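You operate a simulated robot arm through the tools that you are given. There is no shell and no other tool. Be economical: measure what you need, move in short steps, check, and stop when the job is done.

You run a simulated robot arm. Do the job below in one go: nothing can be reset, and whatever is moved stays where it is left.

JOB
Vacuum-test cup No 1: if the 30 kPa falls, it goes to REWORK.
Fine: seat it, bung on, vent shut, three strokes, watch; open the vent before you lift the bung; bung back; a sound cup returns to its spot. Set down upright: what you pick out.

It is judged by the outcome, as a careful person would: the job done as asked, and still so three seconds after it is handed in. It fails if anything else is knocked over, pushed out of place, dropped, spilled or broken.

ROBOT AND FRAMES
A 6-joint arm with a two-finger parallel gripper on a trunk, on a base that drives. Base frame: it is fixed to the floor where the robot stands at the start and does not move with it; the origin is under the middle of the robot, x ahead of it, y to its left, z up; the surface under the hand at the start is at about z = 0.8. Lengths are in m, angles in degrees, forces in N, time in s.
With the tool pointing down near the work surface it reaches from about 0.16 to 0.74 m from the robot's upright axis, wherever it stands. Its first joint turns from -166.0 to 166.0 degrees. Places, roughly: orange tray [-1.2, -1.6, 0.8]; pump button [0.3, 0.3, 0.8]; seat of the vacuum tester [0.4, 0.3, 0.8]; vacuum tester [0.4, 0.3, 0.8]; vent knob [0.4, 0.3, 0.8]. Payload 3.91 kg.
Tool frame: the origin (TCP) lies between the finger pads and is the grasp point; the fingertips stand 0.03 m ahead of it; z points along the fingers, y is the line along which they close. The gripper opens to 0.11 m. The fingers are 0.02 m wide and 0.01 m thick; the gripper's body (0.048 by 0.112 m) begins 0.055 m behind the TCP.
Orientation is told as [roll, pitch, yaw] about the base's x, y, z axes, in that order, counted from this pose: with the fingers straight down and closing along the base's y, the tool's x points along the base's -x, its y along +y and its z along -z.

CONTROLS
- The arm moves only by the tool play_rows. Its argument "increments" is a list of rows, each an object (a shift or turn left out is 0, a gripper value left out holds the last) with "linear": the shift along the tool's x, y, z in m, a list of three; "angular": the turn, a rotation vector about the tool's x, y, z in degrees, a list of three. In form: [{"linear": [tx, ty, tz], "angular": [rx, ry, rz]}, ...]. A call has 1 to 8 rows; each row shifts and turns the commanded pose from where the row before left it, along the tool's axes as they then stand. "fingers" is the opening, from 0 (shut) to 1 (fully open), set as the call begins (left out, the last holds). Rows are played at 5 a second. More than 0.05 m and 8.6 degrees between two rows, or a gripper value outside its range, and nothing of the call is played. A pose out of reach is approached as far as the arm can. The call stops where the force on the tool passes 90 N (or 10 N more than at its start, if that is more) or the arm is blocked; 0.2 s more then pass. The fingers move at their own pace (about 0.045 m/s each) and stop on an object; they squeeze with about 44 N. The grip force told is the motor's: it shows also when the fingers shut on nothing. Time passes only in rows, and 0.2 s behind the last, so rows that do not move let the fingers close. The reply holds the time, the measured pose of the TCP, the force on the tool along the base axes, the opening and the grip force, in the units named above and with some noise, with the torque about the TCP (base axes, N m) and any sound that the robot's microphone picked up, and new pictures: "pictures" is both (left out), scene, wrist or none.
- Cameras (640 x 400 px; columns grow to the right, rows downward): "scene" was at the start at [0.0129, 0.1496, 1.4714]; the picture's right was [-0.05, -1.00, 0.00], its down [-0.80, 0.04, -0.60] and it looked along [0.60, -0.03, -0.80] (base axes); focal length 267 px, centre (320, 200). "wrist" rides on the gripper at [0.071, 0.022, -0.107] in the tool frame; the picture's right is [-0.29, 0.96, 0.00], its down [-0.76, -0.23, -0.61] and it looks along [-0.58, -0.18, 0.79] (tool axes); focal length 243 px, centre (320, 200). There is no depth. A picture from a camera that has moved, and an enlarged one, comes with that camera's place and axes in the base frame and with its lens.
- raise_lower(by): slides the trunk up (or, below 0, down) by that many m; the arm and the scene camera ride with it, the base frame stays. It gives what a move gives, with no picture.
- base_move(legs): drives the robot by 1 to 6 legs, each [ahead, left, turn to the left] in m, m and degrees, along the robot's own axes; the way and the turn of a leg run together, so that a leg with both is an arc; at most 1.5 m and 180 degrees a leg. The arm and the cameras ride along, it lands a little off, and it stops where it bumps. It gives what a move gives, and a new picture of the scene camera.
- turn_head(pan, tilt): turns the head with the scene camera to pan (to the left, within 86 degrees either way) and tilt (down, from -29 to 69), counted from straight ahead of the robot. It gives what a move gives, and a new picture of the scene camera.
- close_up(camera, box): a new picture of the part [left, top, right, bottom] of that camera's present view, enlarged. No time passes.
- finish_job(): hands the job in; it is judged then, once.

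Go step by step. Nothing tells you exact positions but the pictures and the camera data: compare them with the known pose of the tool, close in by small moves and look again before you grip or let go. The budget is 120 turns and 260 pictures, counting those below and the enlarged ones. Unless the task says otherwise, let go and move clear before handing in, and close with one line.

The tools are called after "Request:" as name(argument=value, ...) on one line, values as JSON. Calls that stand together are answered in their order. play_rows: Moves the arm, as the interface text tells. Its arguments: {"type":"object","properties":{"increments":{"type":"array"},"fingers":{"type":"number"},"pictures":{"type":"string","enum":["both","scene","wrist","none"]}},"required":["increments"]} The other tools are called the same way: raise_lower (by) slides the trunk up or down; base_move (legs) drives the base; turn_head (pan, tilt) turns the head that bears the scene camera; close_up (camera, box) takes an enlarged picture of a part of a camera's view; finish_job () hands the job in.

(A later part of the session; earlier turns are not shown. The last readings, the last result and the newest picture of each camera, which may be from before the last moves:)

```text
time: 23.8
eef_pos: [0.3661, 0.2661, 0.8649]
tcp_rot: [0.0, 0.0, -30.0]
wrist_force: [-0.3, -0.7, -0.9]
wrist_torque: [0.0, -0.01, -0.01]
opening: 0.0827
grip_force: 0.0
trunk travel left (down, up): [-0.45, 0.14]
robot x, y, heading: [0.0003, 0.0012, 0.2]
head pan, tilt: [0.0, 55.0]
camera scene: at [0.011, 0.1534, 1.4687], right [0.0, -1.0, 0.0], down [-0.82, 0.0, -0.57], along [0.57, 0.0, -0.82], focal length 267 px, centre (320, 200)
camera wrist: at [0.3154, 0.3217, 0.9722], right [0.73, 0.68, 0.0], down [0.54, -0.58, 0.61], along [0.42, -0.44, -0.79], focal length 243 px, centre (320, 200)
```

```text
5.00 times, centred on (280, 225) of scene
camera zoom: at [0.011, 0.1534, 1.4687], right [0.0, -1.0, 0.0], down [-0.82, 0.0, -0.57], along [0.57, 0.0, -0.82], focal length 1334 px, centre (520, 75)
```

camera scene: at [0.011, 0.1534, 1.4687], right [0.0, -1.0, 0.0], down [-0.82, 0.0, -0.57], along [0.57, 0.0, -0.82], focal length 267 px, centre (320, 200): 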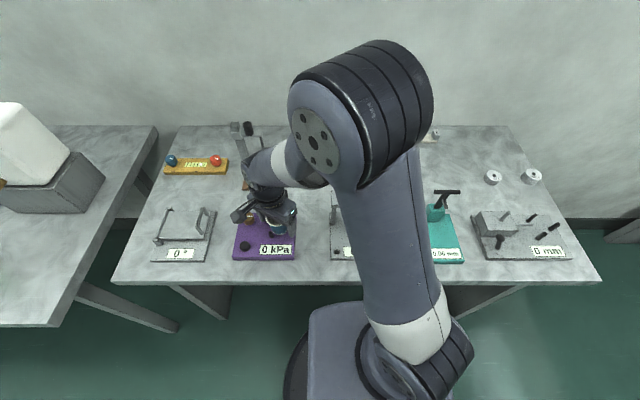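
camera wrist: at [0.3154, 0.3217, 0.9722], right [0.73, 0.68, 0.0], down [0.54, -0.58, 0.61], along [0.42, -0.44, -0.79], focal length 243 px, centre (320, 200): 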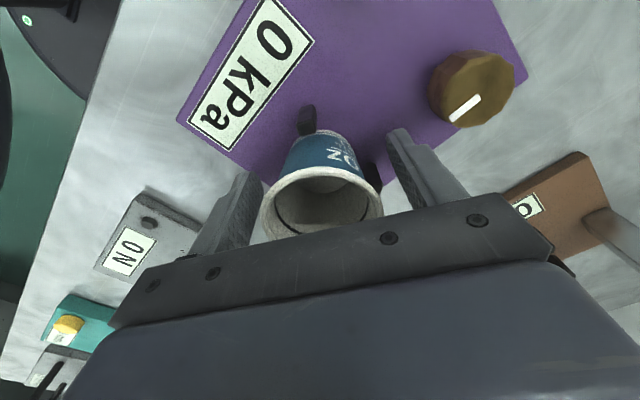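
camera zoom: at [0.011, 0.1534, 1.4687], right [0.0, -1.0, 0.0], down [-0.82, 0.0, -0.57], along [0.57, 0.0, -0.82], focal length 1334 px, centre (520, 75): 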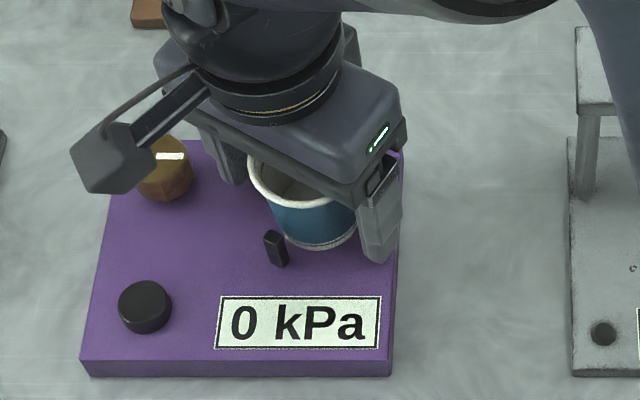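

Request:
play_rows(increments=[{"linear": [0, 0, -0.03]}, {"linear": [0, 0, -0.045]}, {"linear": [0, 0, -0.045]}, {"linear": [0, 0, -0.045]}], pictures="none")

Request:
play_rows(increments=[{"linear": [-0.044, 0.0014, 0]}, {"linear": [-0.044, 0.0014, 0]}, {"linear": [-0.044, 0.0014, 0]}, {"linear": [-0.044, 0.0014, 0]}, {"linear": [-0.044, 0.0014, 0]}, {"linear": [0, 0, 0.03]}, {"linear": [0, 0, 0.03]}])

Request:
close_up(camera="scene", box=[230, 140, 370, 260])

Request:
close_up(camera="wrist", box=[240, 20, 440, 220])

```text
time: 24.8
eef_pos: [0.3656, 0.2678, 1.0319]
tcp_rot: [-0.1, 0.0, -29.9]
wrist_force: [0.1, 0.6, 0.1]
wrist_torque: [0.01, 0.02, 0.01]
opening: 0.0824
grip_force: 0.2
trunk travel left (down, up): [-0.45, 0.14]
robot x, y, heading: [-0.0009, 0.0039, 0.0]
head pan, tilt: [0.0, 55.0]
```

```text
time: 26.4
eef_pos: [0.561, 0.1631, 0.9707]
tcp_rot: [0.0, 0.0, -30.0]
wrist_force: [-0.7, -0.1, 0.2]
wrist_torque: [0.01, -0.02, -0.02]
opening: 0.0824
grip_force: 0.2
trunk travel left (down, up): [-0.45, 0.14]
robot x, y, heading: [-0.0024, -0.0015, 0.3]
head pan, tilt: [0.0, 55.0]
camera scene: at [0.0109, 0.1534, 1.4688], right [0.0, -1.0, 0.0], down [-0.82, 0.0, -0.57], along [0.57, 0.0, -0.82], focal length 267 px, centre (320, 200)
camera wrist: at [0.5101, 0.218, 1.0773], right [0.73, 0.68, 0.0], down [0.54, -0.58, 0.61], along [0.42, -0.44, -0.79], focal length 243 px, centre (320, 200)
```

scene: 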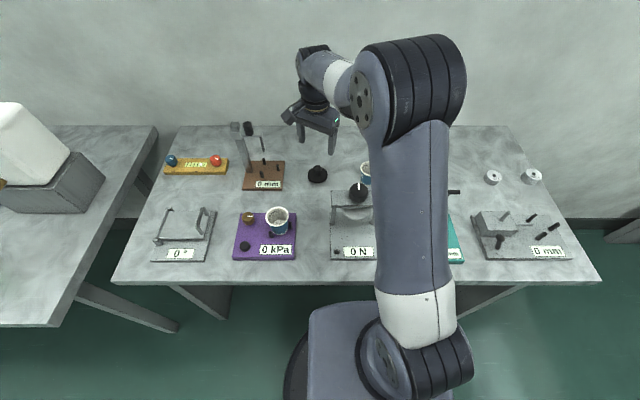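
wrist: 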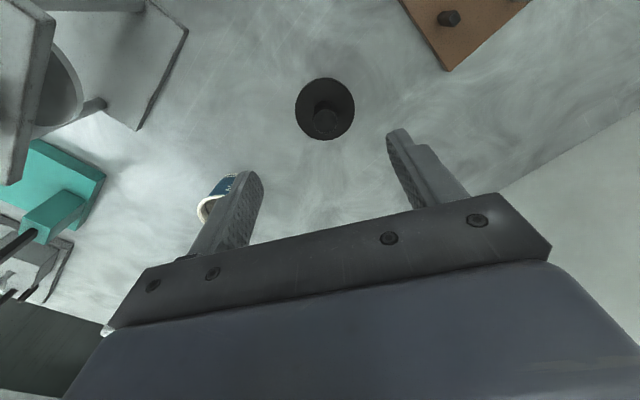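

```text
3.33 times, centred on (300, 200) of scene
camera zoom: at [0.0109, 0.1534, 1.4688], right [0.0, -1.0, 0.0], down [-0.82, 0.0, -0.57], along [0.57, 0.0, -0.82], focal length 889 px, centre (387, 200)
```

zoom: 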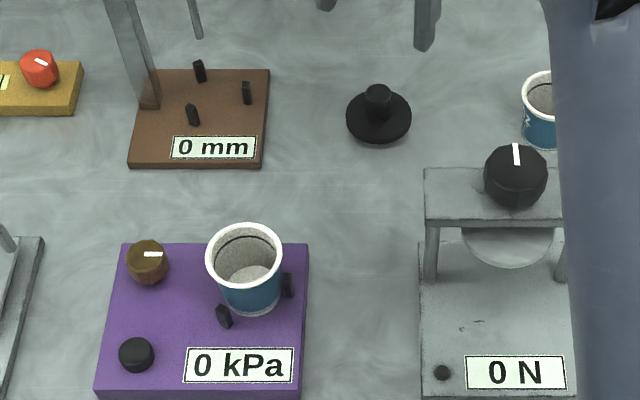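

```text
2.00 times, centred on (340, 120) of wrist
camera zoom: at [0.5101, 0.218, 1.0773], right [0.73, 0.68, 0.0], down [0.54, -0.58, 0.61], along [0.42, -0.44, -0.79], focal length 485 px, centre (280, 360)
```

zoom: 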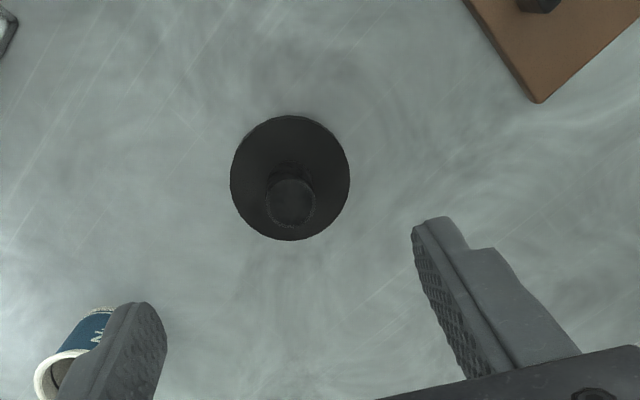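

Request:
play_rows(increments=[{"linear": [-0.007, 0.002, 0.04]}, {"linear": [0, 0, 0.04]}], fingers=0.5)

Request:
close_up(camera="scene", box=[280, 130, 360, 200])

```text
time: 27.0
eef_pos: [0.5686, 0.1617, 0.8899]
tcp_rot: [0.0, 0.0, -30.0]
wrist_force: [0.2, -0.6, 0.5]
wrist_torque: [0.03, -0.02, -0.02]
opening: 0.0549
grip_force: 0.0
trunk travel left (down, up): [-0.45, 0.14]
robot x, y, heading: [-0.0011, -0.001, 0.0]
head pan, tilt: [0.0, 55.0]
camera scene: at [0.0111, 0.1534, 1.4688], right [0.0, -1.0, 0.0], down [-0.82, 0.0, -0.57], along [0.57, 0.0, -0.82], focal length 267 px, centre (320, 200)
camera wrist: at [0.5175, 0.2166, 0.997], right [0.73, 0.68, 0.0], down [0.54, -0.58, 0.61], along [0.42, -0.44, -0.79], focal length 243 px, centre (320, 200)
```

scene: 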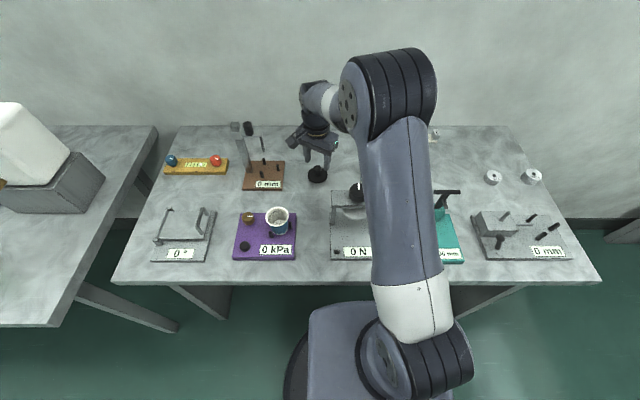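
wrist: 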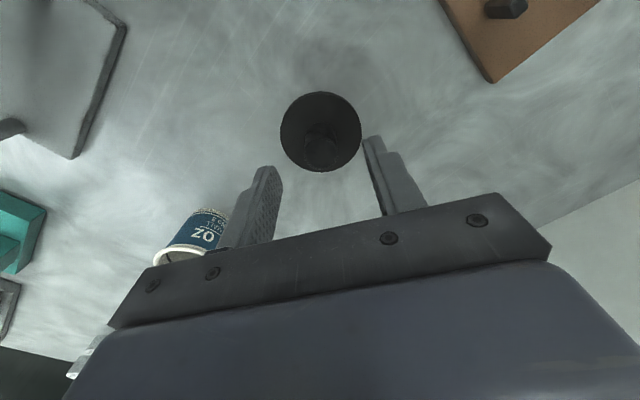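

```text
5.71 times, centred on (320, 165) of scene
camera zoom: at [0.0111, 0.1534, 1.4688], right [0.0, -1.0, 0.0], down [-0.82, 0.0, -0.57], along [0.57, 0.0, -0.82], focal length 1525 px, centre (320, 400)
```

zoom: 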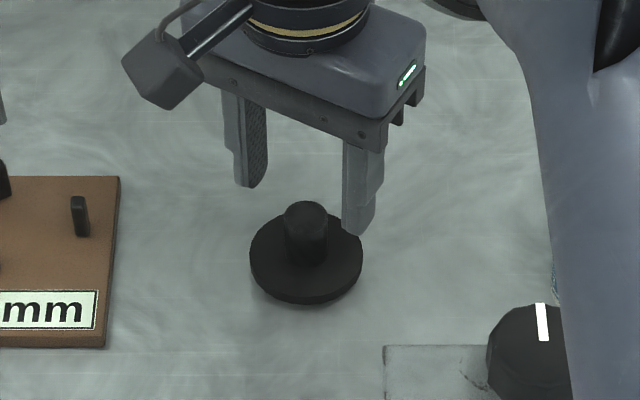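

Request:
play_rows(increments=[{"linear": [0, 0, 0.02]}, {"linear": [0, 0, 0.02]}], pictures="none")

Request:
play_rows(increments=[{}, {}, {}, {}], fingers=0, pictures="wrist")

Request:
close_up(camera="scene", box=[280, 130, 360, 200])

```text
time: 27.6
eef_pos: [0.5681, 0.1604, 0.8487]
tcp_rot: [0.0, 0.0, -30.0]
wrist_force: [-0.3, 0.3, 0.2]
wrist_torque: [0.01, 0.03, 0.01]
opening: 0.0553
grip_force: 0.0
trunk travel left (down, up): [-0.45, 0.14]
robot x, y, heading: [0.0022, -0.0002, 0.1]
head pan, tilt: [0.0, 55.0]
```

```text
time: 28.6
eef_pos: [0.569, 0.1613, 0.849]
tcp_rot: [0.0, 0.0, -30.0]
wrist_force: [0.1, 0.0, 0.1]
wrist_torque: [0.0, 0.0, 0.02]
opening: 0.0224
grip_force: 44.2
trunk travel left (down, up): [-0.45, 0.14]
robot x, y, heading: [0.0025, -0.0019, 0.1]
head pan, tilt: [0.0, 55.0]
camera wrist: at [0.5172, 0.2161, 0.9568], right [0.73, 0.68, 0.0], down [0.54, -0.58, 0.61], along [0.42, -0.44, -0.79], focal length 243 px, centre (320, 200)
```

wrist: 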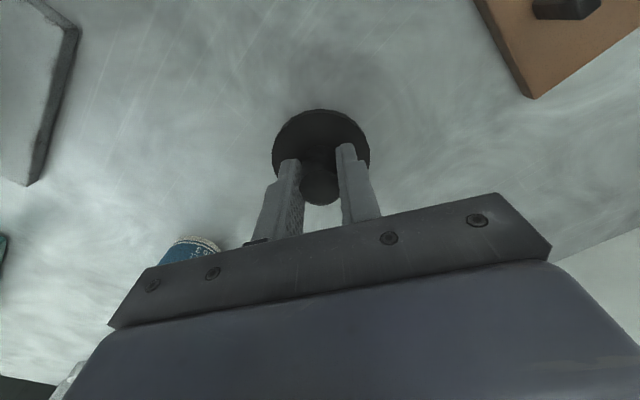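

```text
5.71 times, centred on (320, 165) of scene
camera zoom: at [0.011, 0.1534, 1.4687], right [0.0, -1.0, 0.0], down [-0.82, 0.0, -0.57], along [0.57, 0.0, -0.82], focal length 1525 px, centre (320, 400)
```

zoom: 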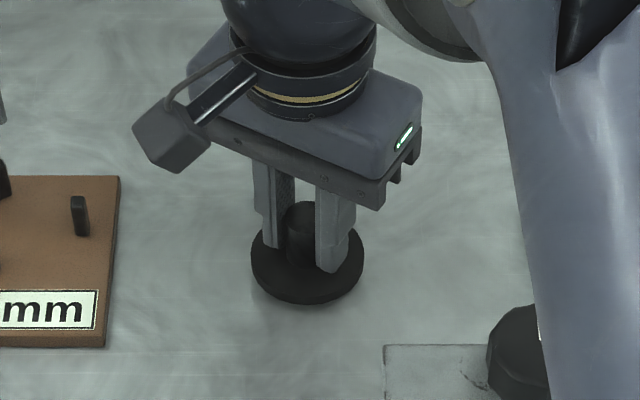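

Request:
play_rows(increments=[{"linear": [0, 0, -0.04]}, {"linear": [0, 0, -0.05]}, {"linear": [0, 0, -0.05]}, {"linear": [0, 0, -0.05]}], pictures="wrist")

Request:
play_rows(increments=[{"linear": [0.0452, -0.002, 0]}, {"linear": [0.0452, -0.002, 0]}, {"linear": [0.0452, -0.002, 0]}, {"linear": [0.0452, -0.002, 0]}, {"linear": [0.0452, -0.002, 0]}, {"linear": [0, 0, 0.045]}], pictures="both")

Request:
close_up(camera="scene", box=[230, 170, 320, 260])

Request:
close_up(camera="wrist", box=[220, 20, 420, 220])

```text
time: 29.6
eef_pos: [0.5676, 0.1611, 1.0404]
tcp_rot: [-0.1, 0.1, -30.0]
wrist_force: [0.2, 1.2, -1.5]
wrist_torque: [0.01, -0.03, 0.01]
opening: 0.0225
grip_force: 43.5
trunk travel left (down, up): [-0.45, 0.14]
robot x, y, heading: [-0.0003, -0.0008, 0.0]
head pan, tilt: [0.0, 55.0]
camera wrist: at [0.5154, 0.2162, 1.1479], right [0.73, 0.68, 0.0], down [0.54, -0.58, 0.61], along [0.41, -0.44, -0.79], focal length 243 px, centre (320, 200)
```

wrist: 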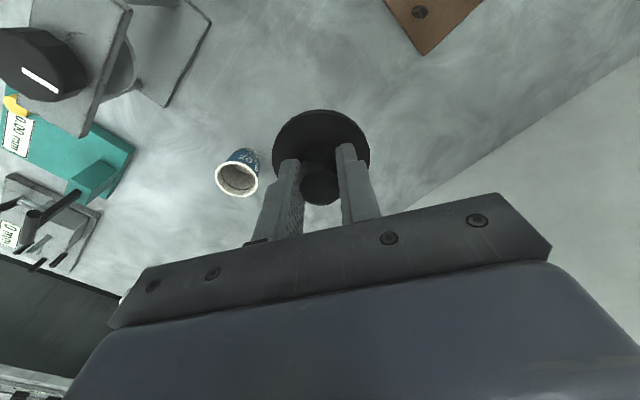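

```text
time: 31.0
eef_pos: [0.3667, 0.2673, 0.9964]
tcp_rot: [0.1, 0.0, -30.0]
wrist_force: [-0.5, -0.3, -0.1]
wrist_torque: [0.02, -0.01, -0.01]
opening: 0.0223
grip_force: 43.6
trunk travel left (down, up): [-0.45, 0.14]
robot x, y, heading: [0.0003, 0.002, -0.2]
head pan, tilt: [0.0, 55.0]
camera scene: at [0.0106, 0.1534, 1.4688], right [0.0, -1.0, 0.0], down [-0.82, 0.0, -0.57], along [0.57, 0.0, -0.82], focal length 267 px, centre (320, 200)
camera wrist: at [0.3162, 0.3209, 1.1034], right [0.73, 0.68, 0.0], down [0.54, -0.58, 0.61], along [0.42, -0.44, -0.79], focal length 243 px, centre (320, 200)
```

scene: 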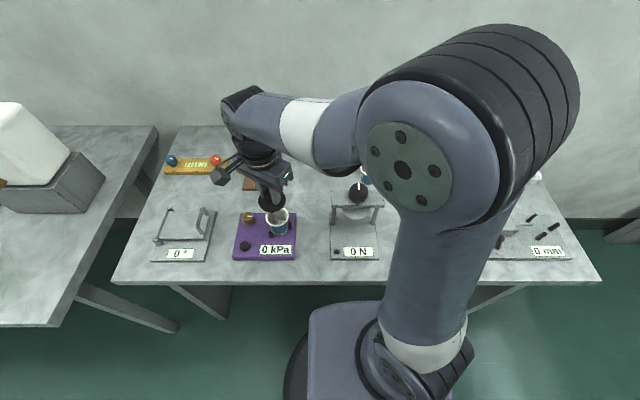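
wrist: 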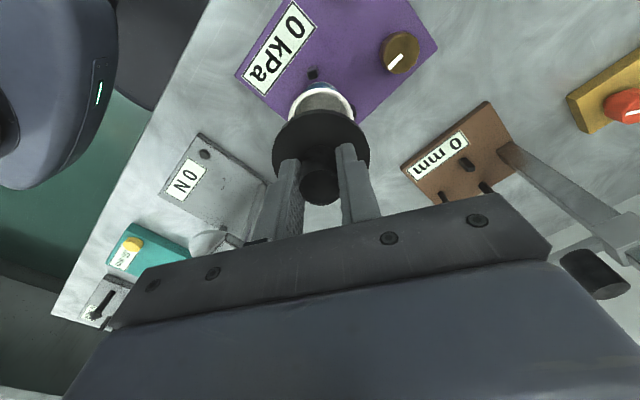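

```text
4.44 times, centred on (275, 215) of scene
camera zoom: at [0.0106, 0.1534, 1.4688], right [0.0, -1.0, 0.0], down [-0.82, 0.0, -0.57], along [0.57, 0.0, -0.82], focal length 1186 px, centre (520, 133)
```

zoom: 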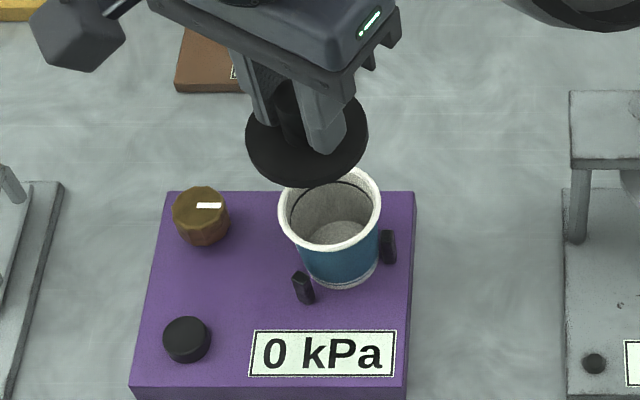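

```text
2.00 times, centred on (320, 120) of wrist
camera zoom: at [0.3162, 0.3209, 1.1034], right [0.73, 0.68, 0.0], down [0.54, -0.58, 0.61], along [0.42, -0.44, -0.79], focal length 485 px, centre (320, 360)
```

zoom: 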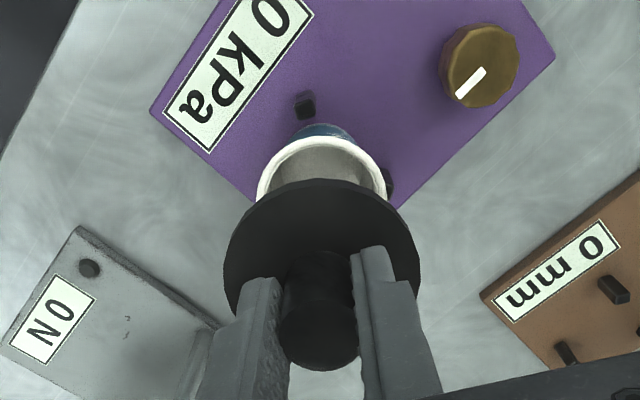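

Request:
play_rows(increments=[{"linear": [-0.002, -0.001, 0.03]}, {"linear": [0, 0, 0.02]}], pictures="none")

Request:
close_up(camera="scene", box=[230, 170, 320, 260])

Request:
close_up(camera="wrist", box=[220, 20, 420, 220])

```text
time: 31.6
eef_pos: [0.3692, 0.2645, 0.9471]
tcp_rot: [0.0, 0.0, -30.0]
wrist_force: [0.3, 0.0, -0.3]
wrist_torque: [0.03, -0.05, 0.0]
opening: 0.0226
grip_force: 44.0
trunk travel left (down, up): [-0.45, 0.14]
robot x, y, heading: [-0.0004, -0.0023, 0.2]
head pan, tilt: [0.0, 55.0]
```

```text
4.44 times, centred on (275, 215) of scene
camera zoom: at [0.011, 0.1534, 1.4687], right [0.0, -1.0, 0.0], down [-0.82, 0.0, -0.57], along [0.57, 0.0, -0.82], focal length 1186 px, centre (520, 133)
```

zoom: 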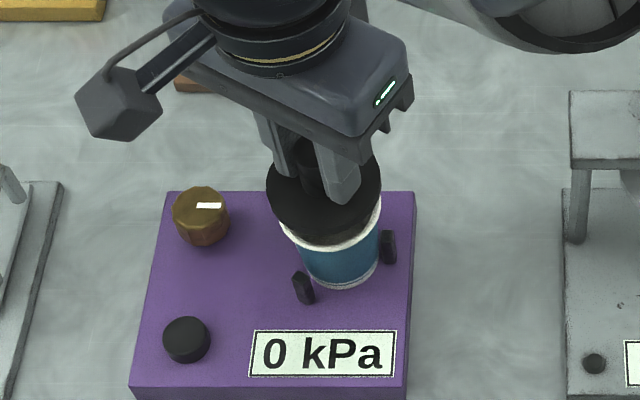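

```text
2.00 times, centred on (320, 120) of wrist
camera zoom: at [0.3176, 0.3189, 1.0529], right [0.73, 0.68, 0.0], down [0.54, -0.58, 0.61], along [0.42, -0.44, -0.79], focal length 485 px, centre (320, 360)
```

zoom: 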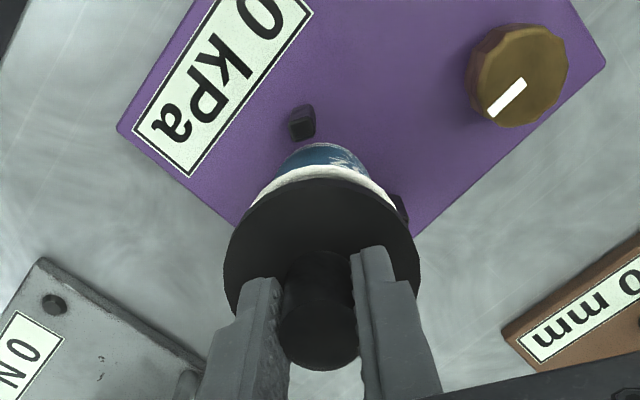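

Request:
play_rows(increments=[{"linear": [0, 0, 0.004]}, {"linear": [0, 0, 0.004]}], pictures="none")

Request:
play_rows(increments=[{"linear": [0, 0, 0.003]}], pictures="none")

Request:
play_rows(increments=[{"linear": [0, 0, 0.002]}], pictures="none")

Request:
close_up(camera="wrist", box=[220, 20, 420, 220])

Request:
close_up(camera="scene", box=[230, 170, 320, 260])

```text
time: 32.2
eef_pos: [0.3687, 0.2637, 0.9358]
tcp_rot: [-0.1, 0.0, -30.1]
wrist_force: [-0.5, 0.2, -0.7]
wrist_torque: [0.01, 0.04, 0.03]
opening: 0.0223
grip_force: 44.1
trunk travel left (down, up): [-0.45, 0.14]
robot x, y, heading: [-0.0004, -0.0003, 0.0]
head pan, tilt: [0.0, 55.0]
```

```text
time: 32.6
eef_pos: [0.3682, 0.2635, 0.9342]
tcp_rot: [0.0, 0.0, -30.0]
wrist_force: [0.2, 0.1, -1.2]
wrist_torque: [0.03, 0.0, 0.0]
opening: 0.0225
grip_force: 43.8
trunk travel left (down, up): [-0.45, 0.14]
robot x, y, heading: [-0.0013, 0.0005, -0.0]
head pan, tilt: [0.0, 55.0]
```

```text
time: 33.0
eef_pos: [0.3689, 0.2636, 0.9322]
tcp_rot: [0.0, -0.1, -30.0]
wrist_force: [0.1, -0.1, -0.9]
wrist_torque: [0.01, 0.02, -0.01]
opening: 0.0224
grip_force: 44.1
trunk travel left (down, up): [-0.45, 0.14]
robot x, y, heading: [-0.001, -0.0026, -0.1]
head pan, tilt: [0.0, 55.0]
```

```text
2.00 times, centred on (320, 120) of wrist
camera zoom: at [0.3172, 0.3184, 1.0397], right [0.73, 0.68, 0.0], down [0.54, -0.58, 0.61], along [0.42, -0.44, -0.79], focal length 485 px, centre (320, 360)
```

zoom: 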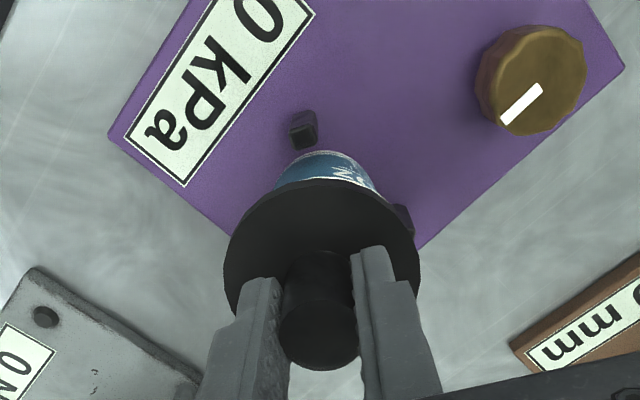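

```text
4.44 times, centred on (275, 215) of scene
camera zoom: at [0.011, 0.1534, 1.4687], right [0.0, -1.0, 0.0], down [-0.82, 0.0, -0.57], along [0.57, 0.0, -0.82], focal length 1186 px, centre (520, 133)
```

zoom: 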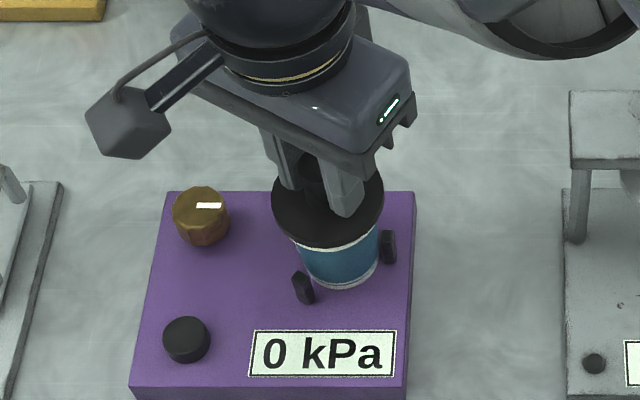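

Request:
play_rows(increments=[{"linear": [0, -0.001, 0.002]}], pictures="none")

Request:
play_rows(increments=[{"linear": [0, 0, 0.002]}], pictures="none")

Request:
play_rows(increments=[{"linear": [0, 0, 0.002]}], pictures="none")

Request:
close_up(camera="scene", box=[230, 170, 320, 260])

```text
time: 33.4
eef_pos: [0.3671, 0.2628, 0.9303]
tcp_rot: [-0.1, 0.0, -29.9]
wrist_force: [1.0, -0.6, 0.2]
wrist_torque: [0.01, 0.03, -0.01]
opening: 0.0224
grip_force: 44.8
trunk travel left (down, up): [-0.45, 0.14]
robot x, y, heading: [-0.0018, 0.0036, 0.0]
head pan, tilt: [0.0, 55.0]
```

```text
time: 33.8
eef_pos: [0.3673, 0.2619, 0.9287]
tcp_rot: [0.0, 0.0, -30.0]
wrist_force: [-0.7, 0.3, 0.4]
wrist_torque: [0.01, -0.03, 0.0]
opening: 0.0224
grip_force: 43.8
trunk travel left (down, up): [-0.45, 0.14]
robot x, y, heading: [-0.0008, -0.0028, 0.3]
head pan, tilt: [0.0, 55.0]
```

```text
time: 34.2
eef_pos: [0.3673, 0.2621, 0.927]
tcp_rot: [0.0, 0.0, -30.1]
wrist_force: [-0.9, -0.1, -0.6]
wrist_torque: [-0.01, 0.0, 0.01]
opening: 0.0224
grip_force: 43.7
trunk travel left (down, up): [-0.45, 0.14]
robot x, y, heading: [-0.0036, 0.0015, -0.0]
head pan, tilt: [0.0, 55.0]
```

```text
4.44 times, centred on (275, 215) of scene
camera zoom: at [0.0109, 0.1534, 1.4687], right [0.0, -1.0, 0.0], down [-0.82, 0.0, -0.57], along [0.57, 0.0, -0.82], focal length 1186 px, centre (520, 133)
```

zoom: 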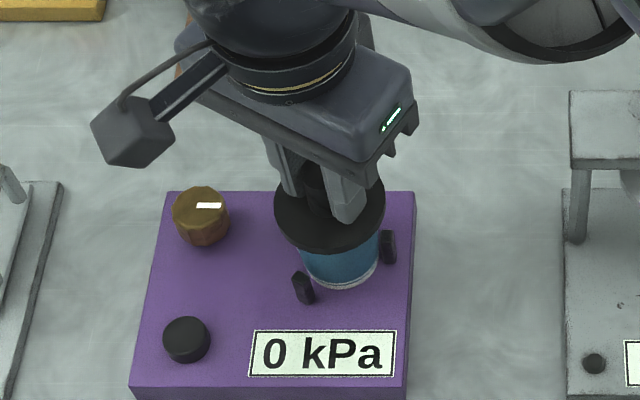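

Request:
play_rows(increments=[{"linear": [0, 0, 0.002]}], pictures="none")

Request:
play_rows(increments=[{"linear": [0, 0, 0.002]}], pictures="none")

Request:
play_rows(increments=[{"linear": [0, 0, 0.002]}], pictures="none")

Request:
close_up(camera="scene", box=[230, 170, 320, 260])

Request:
close_up(camera="wrist", box=[220, 20, 420, 220])

```text
time: 34.6
eef_pos: [0.3662, 0.2623, 0.9258]
tcp_rot: [0.1, -0.1, -30.1]
wrist_force: [-0.9, -1.0, 13.4]
wrist_torque: [-0.14, 0.07, -0.02]
opening: 0.0226
grip_force: 44.4
trunk travel left (down, up): [-0.45, 0.14]
robot x, y, heading: [-0.0013, 0.0002, -0.2]
head pan, tilt: [0.0, 55.0]
```

```text
time: 35.0
eef_pos: [0.3672, 0.2633, 0.9254]
tcp_rot: [0.3, -0.2, -29.9]
wrist_force: [-1.4, -2.6, 37.1]
wrist_torque: [-0.34, 0.13, -0.04]
opening: 0.0225
grip_force: 43.9
trunk travel left (down, up): [-0.45, 0.14]
robot x, y, heading: [0.0013, 0.0018, -0.0]
head pan, tilt: [0.0, 55.0]
```

```text
time: 35.4
eef_pos: [0.3677, 0.2628, 0.9247]
tcp_rot: [0.5, -0.2, -30.0]
wrist_force: [-0.1, -2.3, 58.4]
wrist_torque: [-0.5, 0.19, -0.1]
opening: 0.0227
grip_force: 44.4
trunk travel left (down, up): [-0.45, 0.14]
robot x, y, heading: [0.0015, -0.0004, 0.0]
head pan, tilt: [0.0, 55.0]
```

```text
4.44 times, centred on (275, 215) of scene
camera zoom: at [0.008, 0.1512, 1.4697], right [0.0, -1.0, 0.0], down [-0.82, 0.0, -0.58], along [0.58, 0.0, -0.82], focal length 1186 px, centre (520, 133)
```

zoom: 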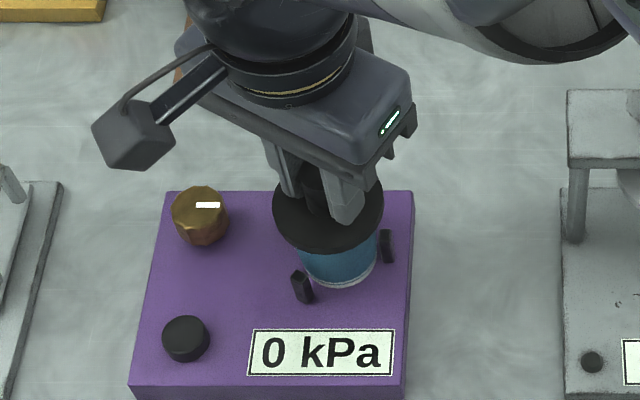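

```text
2.00 times, centred on (320, 120) of wrist
camera zoom: at [0.3155, 0.3173, 1.0317], right [0.73, 0.68, 0.01], down [0.54, -0.58, 0.61], along [0.42, -0.44, -0.79], focal length 485 px, centre (320, 360)
```

zoom: 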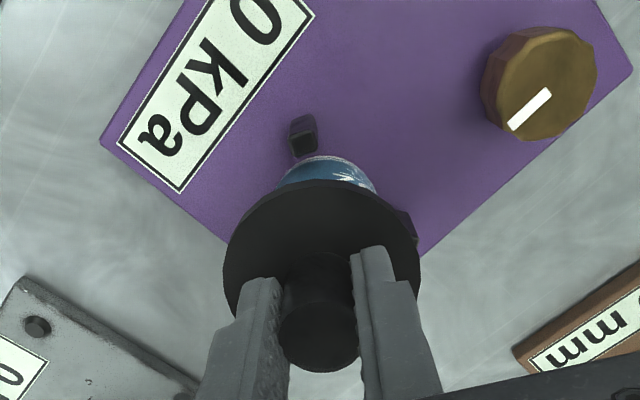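

Request:
play_rows(increments=[{"linear": [0, 0, -0.0045]}], pictures="none")

Request:
play_rows(increments=[{}, {}, {}], fingers=0.45, pictures="wrist")

Request:
play_rows(increments=[{"linear": [0, 0, -0.03]}, {"linear": [0, 0, -0.045]}, {"linear": [0, 0, -0.045]}], pictures="both")

Request:
close_up(camera="scene", box=[230, 170, 320, 260])

```text
time: 35.8
eef_pos: [0.3669, 0.2623, 0.9237]
tcp_rot: [0.1, 0.0, -30.0]
wrist_force: [3.5, 3.8, 26.5]
wrist_torque: [0.18, -0.4, -0.04]
opening: 0.0224
grip_force: 44.1
trunk travel left (down, up): [-0.45, 0.14]
robot x, y, heading: [0.0002, -0.0036, 0.0]
head pan, tilt: [0.0, 55.0]
```

```text
time: 36.6
eef_pos: [0.3657, 0.2631, 0.923]
tcp_rot: [0.0, 0.1, -30.0]
wrist_force: [0.4, -0.4, 0.0]
wrist_torque: [-0.02, 0.02, 0.03]
opening: 0.0497
grip_force: 0.1
trunk travel left (down, up): [-0.45, 0.14]
robot x, y, heading: [-0.0021, -0.0007, 0.0]
head pan, tilt: [0.0, 55.0]
camera wrist: at [0.3163, 0.3178, 1.0308], right [0.73, 0.68, 0.0], down [0.54, -0.58, 0.61], along [0.41, -0.44, -0.79], focal length 243 px, centre (320, 200)
```

wrist: 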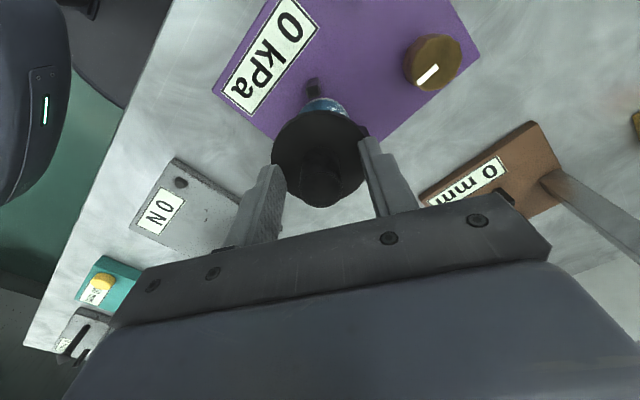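

```text
time: 37.4
eef_pos: [0.3681, 0.2638, 1.0442]
tcp_rot: [0.0, 0.0, -30.0]
wrist_force: [0.3, -1.4, -0.1]
wrist_torque: [0.0, 0.01, 0.01]
opening: 0.0493
grip_force: 0.0
trunk travel left (down, up): [-0.45, 0.14]
robot x, y, heading: [-0.001, -0.0032, 0.1]
head pan, tilt: [0.0, 55.0]
camera scene: at [0.0109, 0.1533, 1.4687], right [0.0, -1.0, 0.0], down [-0.82, 0.0, -0.57], along [0.57, 0.0, -0.82], focal length 267 px, centre (320, 200)
camera wrist: at [0.3172, 0.3188, 1.1517], right [0.73, 0.68, 0.0], down [0.54, -0.58, 0.61], along [0.42, -0.44, -0.79], focal length 243 px, centre (320, 200)
```

scene: 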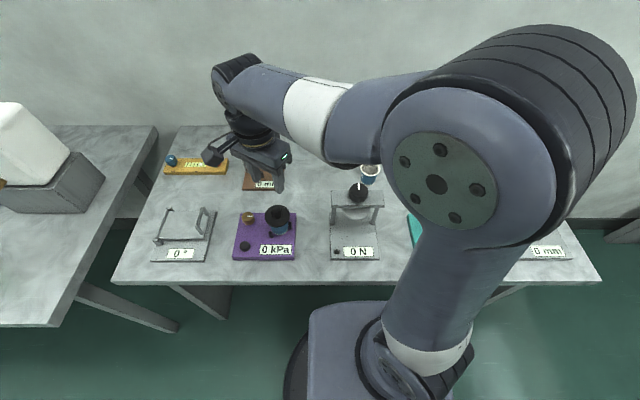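
wrist: 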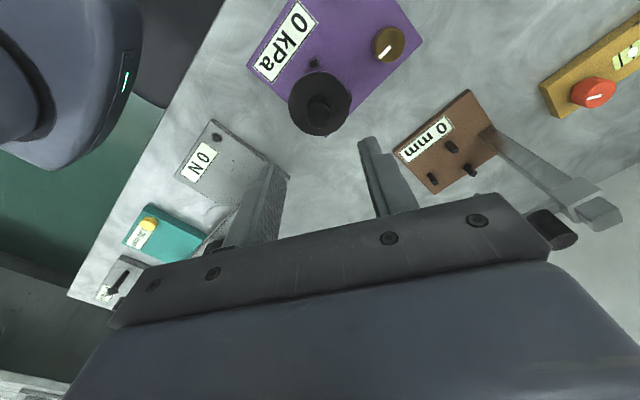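

```text
4.44 times, centred on (275, 215) of scene
camera zoom: at [0.0109, 0.1533, 1.4687], right [0.0, -1.0, 0.0], down [-0.82, 0.0, -0.57], along [0.57, 0.0, -0.82], focal length 1186 px, centre (520, 133)
```

zoom: 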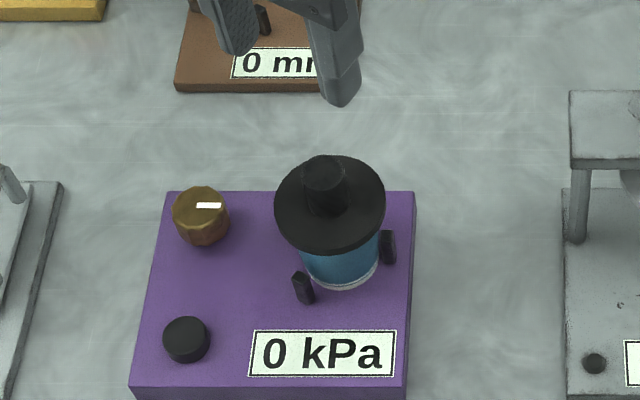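

Request:
play_rows(increments=[{"linear": [0.0108, 0.0428, 0]}, {"linear": [0.0108, 0.0428, 0]}, {"angular": [0, 0, -7.5]}, {"angular": [0, 0, -7.5]}, {"angular": [0, 0, -7.5]}, {"angular": [0, 0, -7.5]}, {"linear": [0, 0, 0.04]}, {"linear": [0, 0, 0.04]}], fingers=0.5)

Request:
close_up(camera="wrist", box=[220, 20, 420, 220])

Request:
close_up(camera="scene", box=[220, 160, 310, 260])

```text
time: 39.2
eef_pos: [0.3915, 0.3459, 0.9646]
tcp_rot: [0.0, -0.1, 0.1]
wrist_force: [-0.3, -0.5, -1.2]
wrist_torque: [0.02, 0.02, -0.01]
opening: 0.055
grip_force: 0.0
trunk travel left (down, up): [-0.45, 0.14]
robot x, y, heading: [-0.0018, -0.0013, 0.1]
head pan, tilt: [0.0, 55.0]
camera scene: at [0.011, 0.1535, 1.4688], right [0.0, -1.0, 0.0], down [-0.82, 0.0, -0.57], along [0.57, 0.0, -0.82], focal length 267 px, centre (320, 200)
camera wrist: at [0.3204, 0.3689, 1.0719], right [0.29, 0.96, 0.0], down [0.76, -0.23, 0.61], along [0.58, -0.18, -0.79], focal length 243 px, centre (320, 200)
```

scene: 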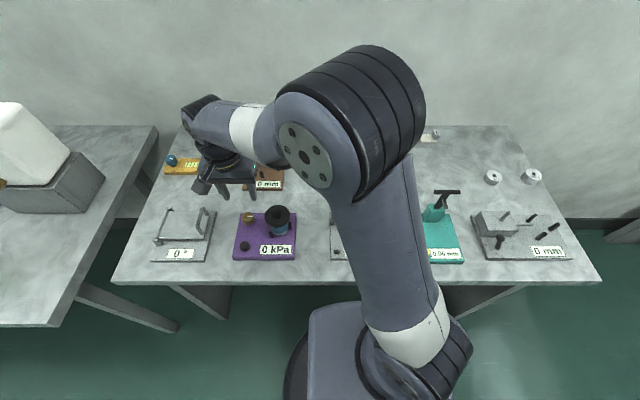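
wrist: 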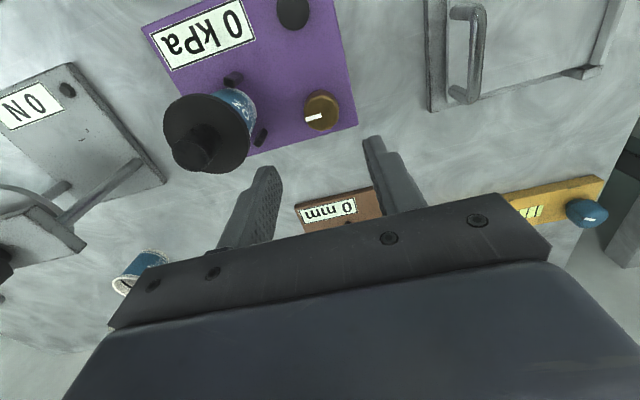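

```text
2.00 times, centred on (320, 120) of wrist
camera zoom: at [0.3204, 0.3689, 1.0719], right [0.29, 0.96, 0.0], down [0.76, -0.23, 0.61], along [0.58, -0.18, -0.79], focal length 485 px, centre (320, 360)
```

zoom: 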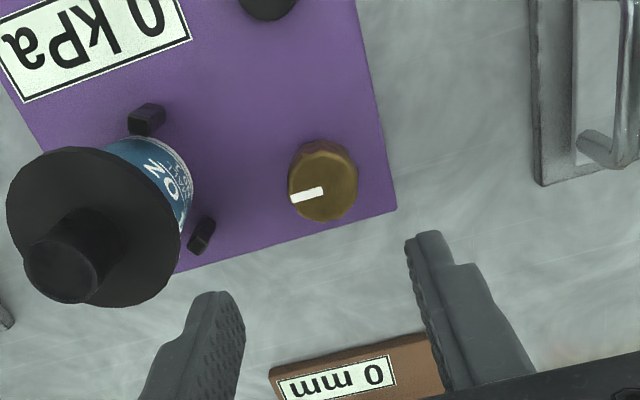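

```text
4.00 times, centred on (265, 210) of scene
camera zoom: at [0.011, 0.1535, 1.4688], right [0.0, -1.0, 0.0], down [-0.82, 0.0, -0.57], along [0.57, 0.0, -0.82], focal length 1067 px, centre (540, 160)
```

zoom: 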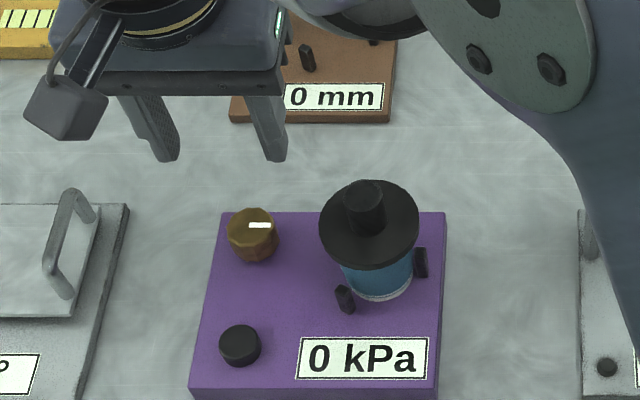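

Request:
play_rows(increments=[{"linear": [-0.0025, 0.004, 0.04]}, {"linear": [0, 0, 0.03]}], pictures="wrist")

Request:
close_up(camera="scene", box=[220, 160, 310, 260])

```text
time: 39.8
eef_pos: [0.3937, 0.3515, 0.8953]
tcp_rot: [0.0, -0.1, 0.1]
wrist_force: [0.4, -0.7, 0.7]
wrist_torque: [-0.03, 0.02, 0.03]
opening: 0.0549
grip_force: 0.0
trunk travel left (down, up): [-0.45, 0.14]
robot x, y, heading: [-0.0006, 0.0033, -0.1]
head pan, tilt: [0.0, 55.0]
camera wrist: at [0.3235, 0.3741, 1.0011], right [0.29, 0.96, 0.0], down [0.76, -0.23, 0.61], along [0.58, -0.18, -0.79], focal length 243 px, centre (320, 200)
```

wrist: 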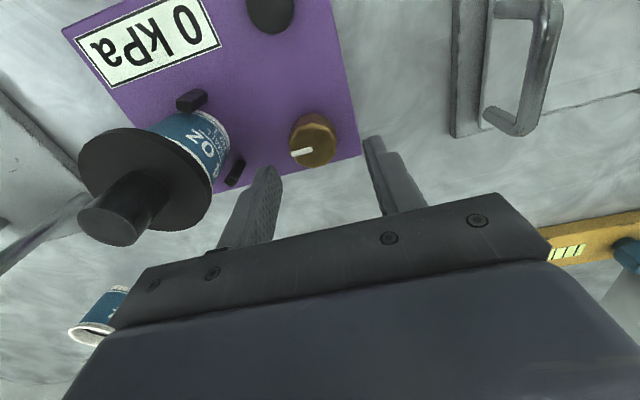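

```text
4.00 times, centred on (265, 210) of scene
camera zoom: at [0.0111, 0.1536, 1.4687], right [0.0, -1.0, 0.0], down [-0.82, 0.0, -0.57], along [0.57, 0.0, -0.82], focal length 1067 px, centre (540, 160)
```

zoom: 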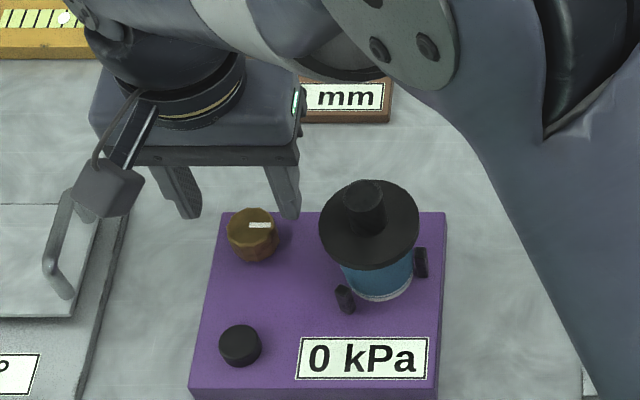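

Request:
play_rows(increments=[{"linear": [0.002, -0.001, 0.02]}, {"linear": [0, 0, 0.02]}], pictures="wrist")

Request:
close_up(camera="scene", box=[220, 160, 310, 260])

```text
time: 40.4
eef_pos: [0.3911, 0.351, 0.8547]
tcp_rot: [0.0, 0.0, 0.1]
wrist_force: [-0.3, 0.7, 0.1]
wrist_torque: [-0.03, -0.01, -0.01]
opening: 0.055
grip_force: 0.1
trunk travel left (down, up): [-0.45, 0.14]
robot x, y, heading: [-0.0005, -0.004, 0.1]
head pan, tilt: [0.0, 55.0]
camera wrist: at [0.3208, 0.3731, 0.9618], right [0.29, 0.96, 0.0], down [0.76, -0.23, 0.61], along [0.58, -0.18, -0.79], focal length 243 px, centre (320, 200)
```

wrist: 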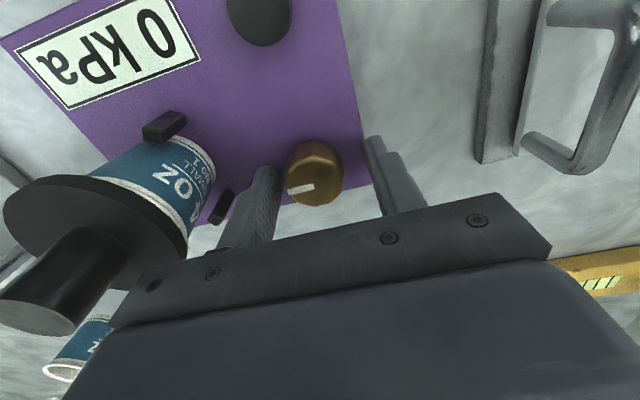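

```text
4.00 times, centred on (265, 210) of scene
camera zoom: at [0.0109, 0.1534, 1.4687], right [0.0, -1.0, 0.0], down [-0.82, 0.0, -0.57], along [0.57, 0.0, -0.82], focal length 1067 px, centre (540, 160)
```

zoom: 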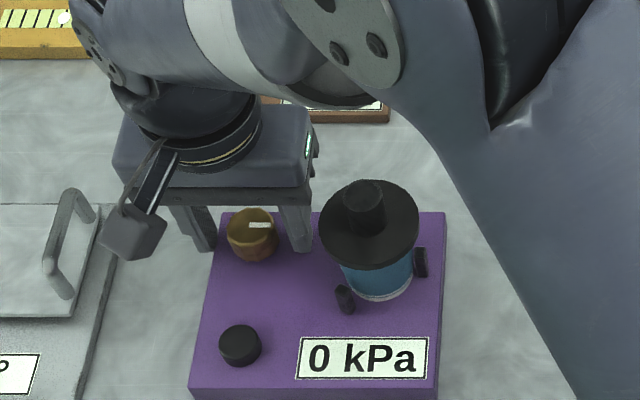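

Request:
play_rows(increments=[{"linear": [0, -0.002, 0.002]}], pictures="none")

Request:
play_rows(increments=[{}, {}, {}, {}], fingers=0, pictures="wrist")

Request:
play_rows(increments=[{"angular": [0, 0, 8]}, {"angular": [0, 0, 8]}, {"angular": [0, 0, 8]}], pictures="wrist")

```text
time: 40.8
eef_pos: [0.3924, 0.3486, 0.8537]
tcp_rot: [0.0, -0.1, 0.0]
wrist_force: [-0.8, 2.7, 10.8]
wrist_torque: [-0.25, 0.14, -0.08]
opening: 0.0538
grip_force: 0.0
trunk travel left (down, up): [-0.45, 0.14]
robot x, y, heading: [0.0002, 0.0033, 0.1]
head pan, tilt: [0.0, 55.0]
```

```text
time: 41.8
eef_pos: [0.3913, 0.3486, 0.8539]
tcp_rot: [0.1, -0.2, 0.1]
wrist_force: [4.3, 0.9, 23.8]
wrist_torque: [-1.04, 0.58, 0.1]
opening: 0.0311
grip_force: 45.3
trunk travel left (down, up): [-0.45, 0.14]
robot x, y, heading: [0.0016, -0.0014, -0.1]
head pan, tilt: [0.0, 55.0]
camera wrist: at [0.3205, 0.3709, 0.9612], right [0.29, 0.96, 0.0], down [0.76, -0.23, 0.61], along [0.58, -0.17, -0.79], focal length 243 px, centre (320, 200)
```

wrist: 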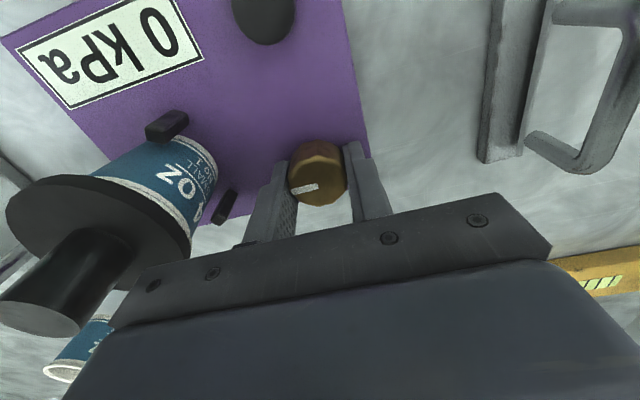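

```text
time: 42.6
eef_pos: [0.3927, 0.3472, 0.8535]
tcp_rot: [0.1, 0.0, -24.2]
wrist_force: [8.6, -8.7, 28.1]
wrist_torque: [-0.96, 0.09, 0.5]
opening: 0.0313
grip_force: 45.0
trunk travel left (down, up): [-0.45, 0.14]
robot x, y, heading: [-0.0018, -0.0004, 0.0]
head pan, tilt: [0.0, 55.0]
camera wrist: at [0.3362, 0.3963, 0.9613], right [0.66, 0.75, 0.0], down [0.6, -0.52, 0.61], along [0.46, -0.4, -0.79], focal length 243 px, centre (320, 200)
```

wrist: 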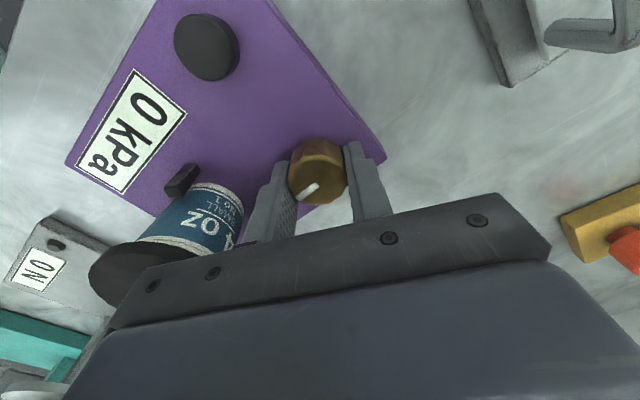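

Request:
play_rows(increments=[{"linear": [0, 0, -0.0025]}], pictures="none")

Request:
play_rows(increments=[{"angular": [0, 0, -8]}, {"angular": [0, 0, -8]}, {"angular": [0, 0, -8]}], pictures="wrist")

```text
time: 43.0
eef_pos: [0.3919, 0.3468, 0.8544]
tcp_rot: [0.0, 0.1, -24.2]
wrist_force: [8.3, -11.3, 4.2]
wrist_torque: [0.21, -1.36, -0.32]
opening: 0.0312
grip_force: 45.8
trunk travel left (down, up): [-0.45, 0.14]
robot x, y, heading: [-0.004, 0.0026, -0.0]
head pan, tilt: [0.0, 55.0]
```

```text
time: 43.8
eef_pos: [0.3932, 0.3482, 0.8542]
tcp_rot: [0.0, 0.1, 0.1]
wrist_force: [11.4, -4.6, -12.4]
wrist_torque: [-0.03, -0.59, 0.02]
opening: 0.031
grip_force: 45.4
trunk travel left (down, up): [-0.45, 0.14]
robot x, y, heading: [-0.002, -0.0028, 0.2]
head pan, tilt: [0.0, 55.0]
camera wrist: at [0.3217, 0.371, 0.9615], right [0.29, 0.96, 0.0], down [0.76, -0.23, 0.61], along [0.58, -0.18, -0.8], focal length 243 px, centre (320, 200)
```

wrist: 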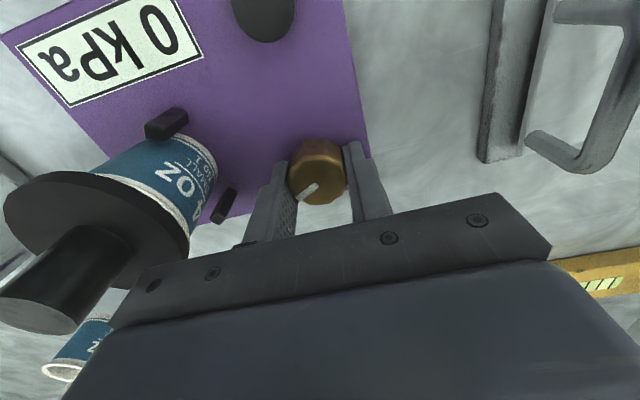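

Request:
play_rows(increments=[{}, {}, {"linear": [0, 0, -0.003]}], fingers=0.5, pictures="none")

Request:
play_rows(increments=[{"angular": [0, 0, 8.5]}, {"angular": [0, 0, 8.5]}, {"angular": [0, 0, 8.5]}, {"angular": [0, 0, 8.5]}, {"angular": [0, 0, 8.5]}, {"angular": [0, 0, 8.5]}, {"angular": [0, 0, 8.5]}, {"angular": [0, 0, 8.5]}], pictures="wrist")

Request:
close_up(camera="scene", box=[220, 160, 310, 260])

```text
time: 44.6
eef_pos: [0.3927, 0.3478, 0.8589]
tcp_rot: [0.0, 0.0, 0.1]
wrist_force: [0.5, 0.3, -0.6]
wrist_torque: [0.02, -0.02, 0.0]
opening: 0.0549
grip_force: 0.0
trunk travel left (down, up): [-0.45, 0.14]
robot x, y, heading: [-0.0007, -0.0017, 0.0]
head pan, tilt: [0.0, 55.0]
```

```text
time: 46.4
eef_pos: [0.3927, 0.3472, 0.8562]
tcp_rot: [0.0, 0.0, -68.1]
wrist_force: [-0.3, 0.2, -0.2]
wrist_torque: [-0.05, 0.0, -0.01]
opening: 0.055
grip_force: 0.0
trunk travel left (down, up): [-0.45, 0.14]
robot x, y, heading: [-0.0021, 0.001, -0.0]
head pan, tilt: [0.0, 55.0]
camera wrist: at [0.3856, 0.4231, 0.9654], right [1.0, 0.09, 0.0], down [0.07, -0.79, 0.61], along [0.05, -0.61, -0.79], focal length 243 px, centre (320, 200)
```

wrist: 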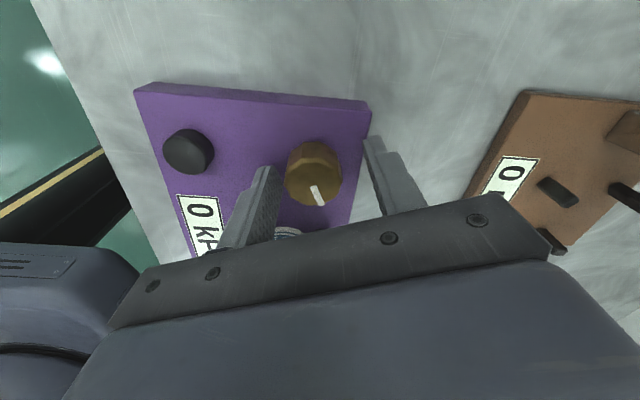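

```text
4.00 times, centred on (265, 210) of scene
camera zoom: at [0.0109, 0.1534, 1.4687], right [0.0, -1.0, 0.0], down [-0.82, 0.0, -0.57], along [0.57, 0.0, -0.82], focal length 1067 px, centre (540, 160)
```

zoom: 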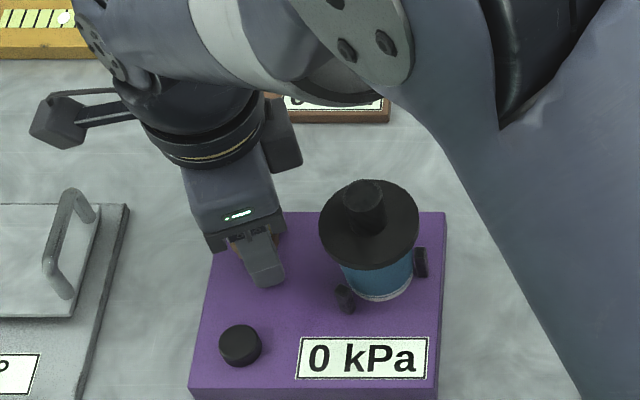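

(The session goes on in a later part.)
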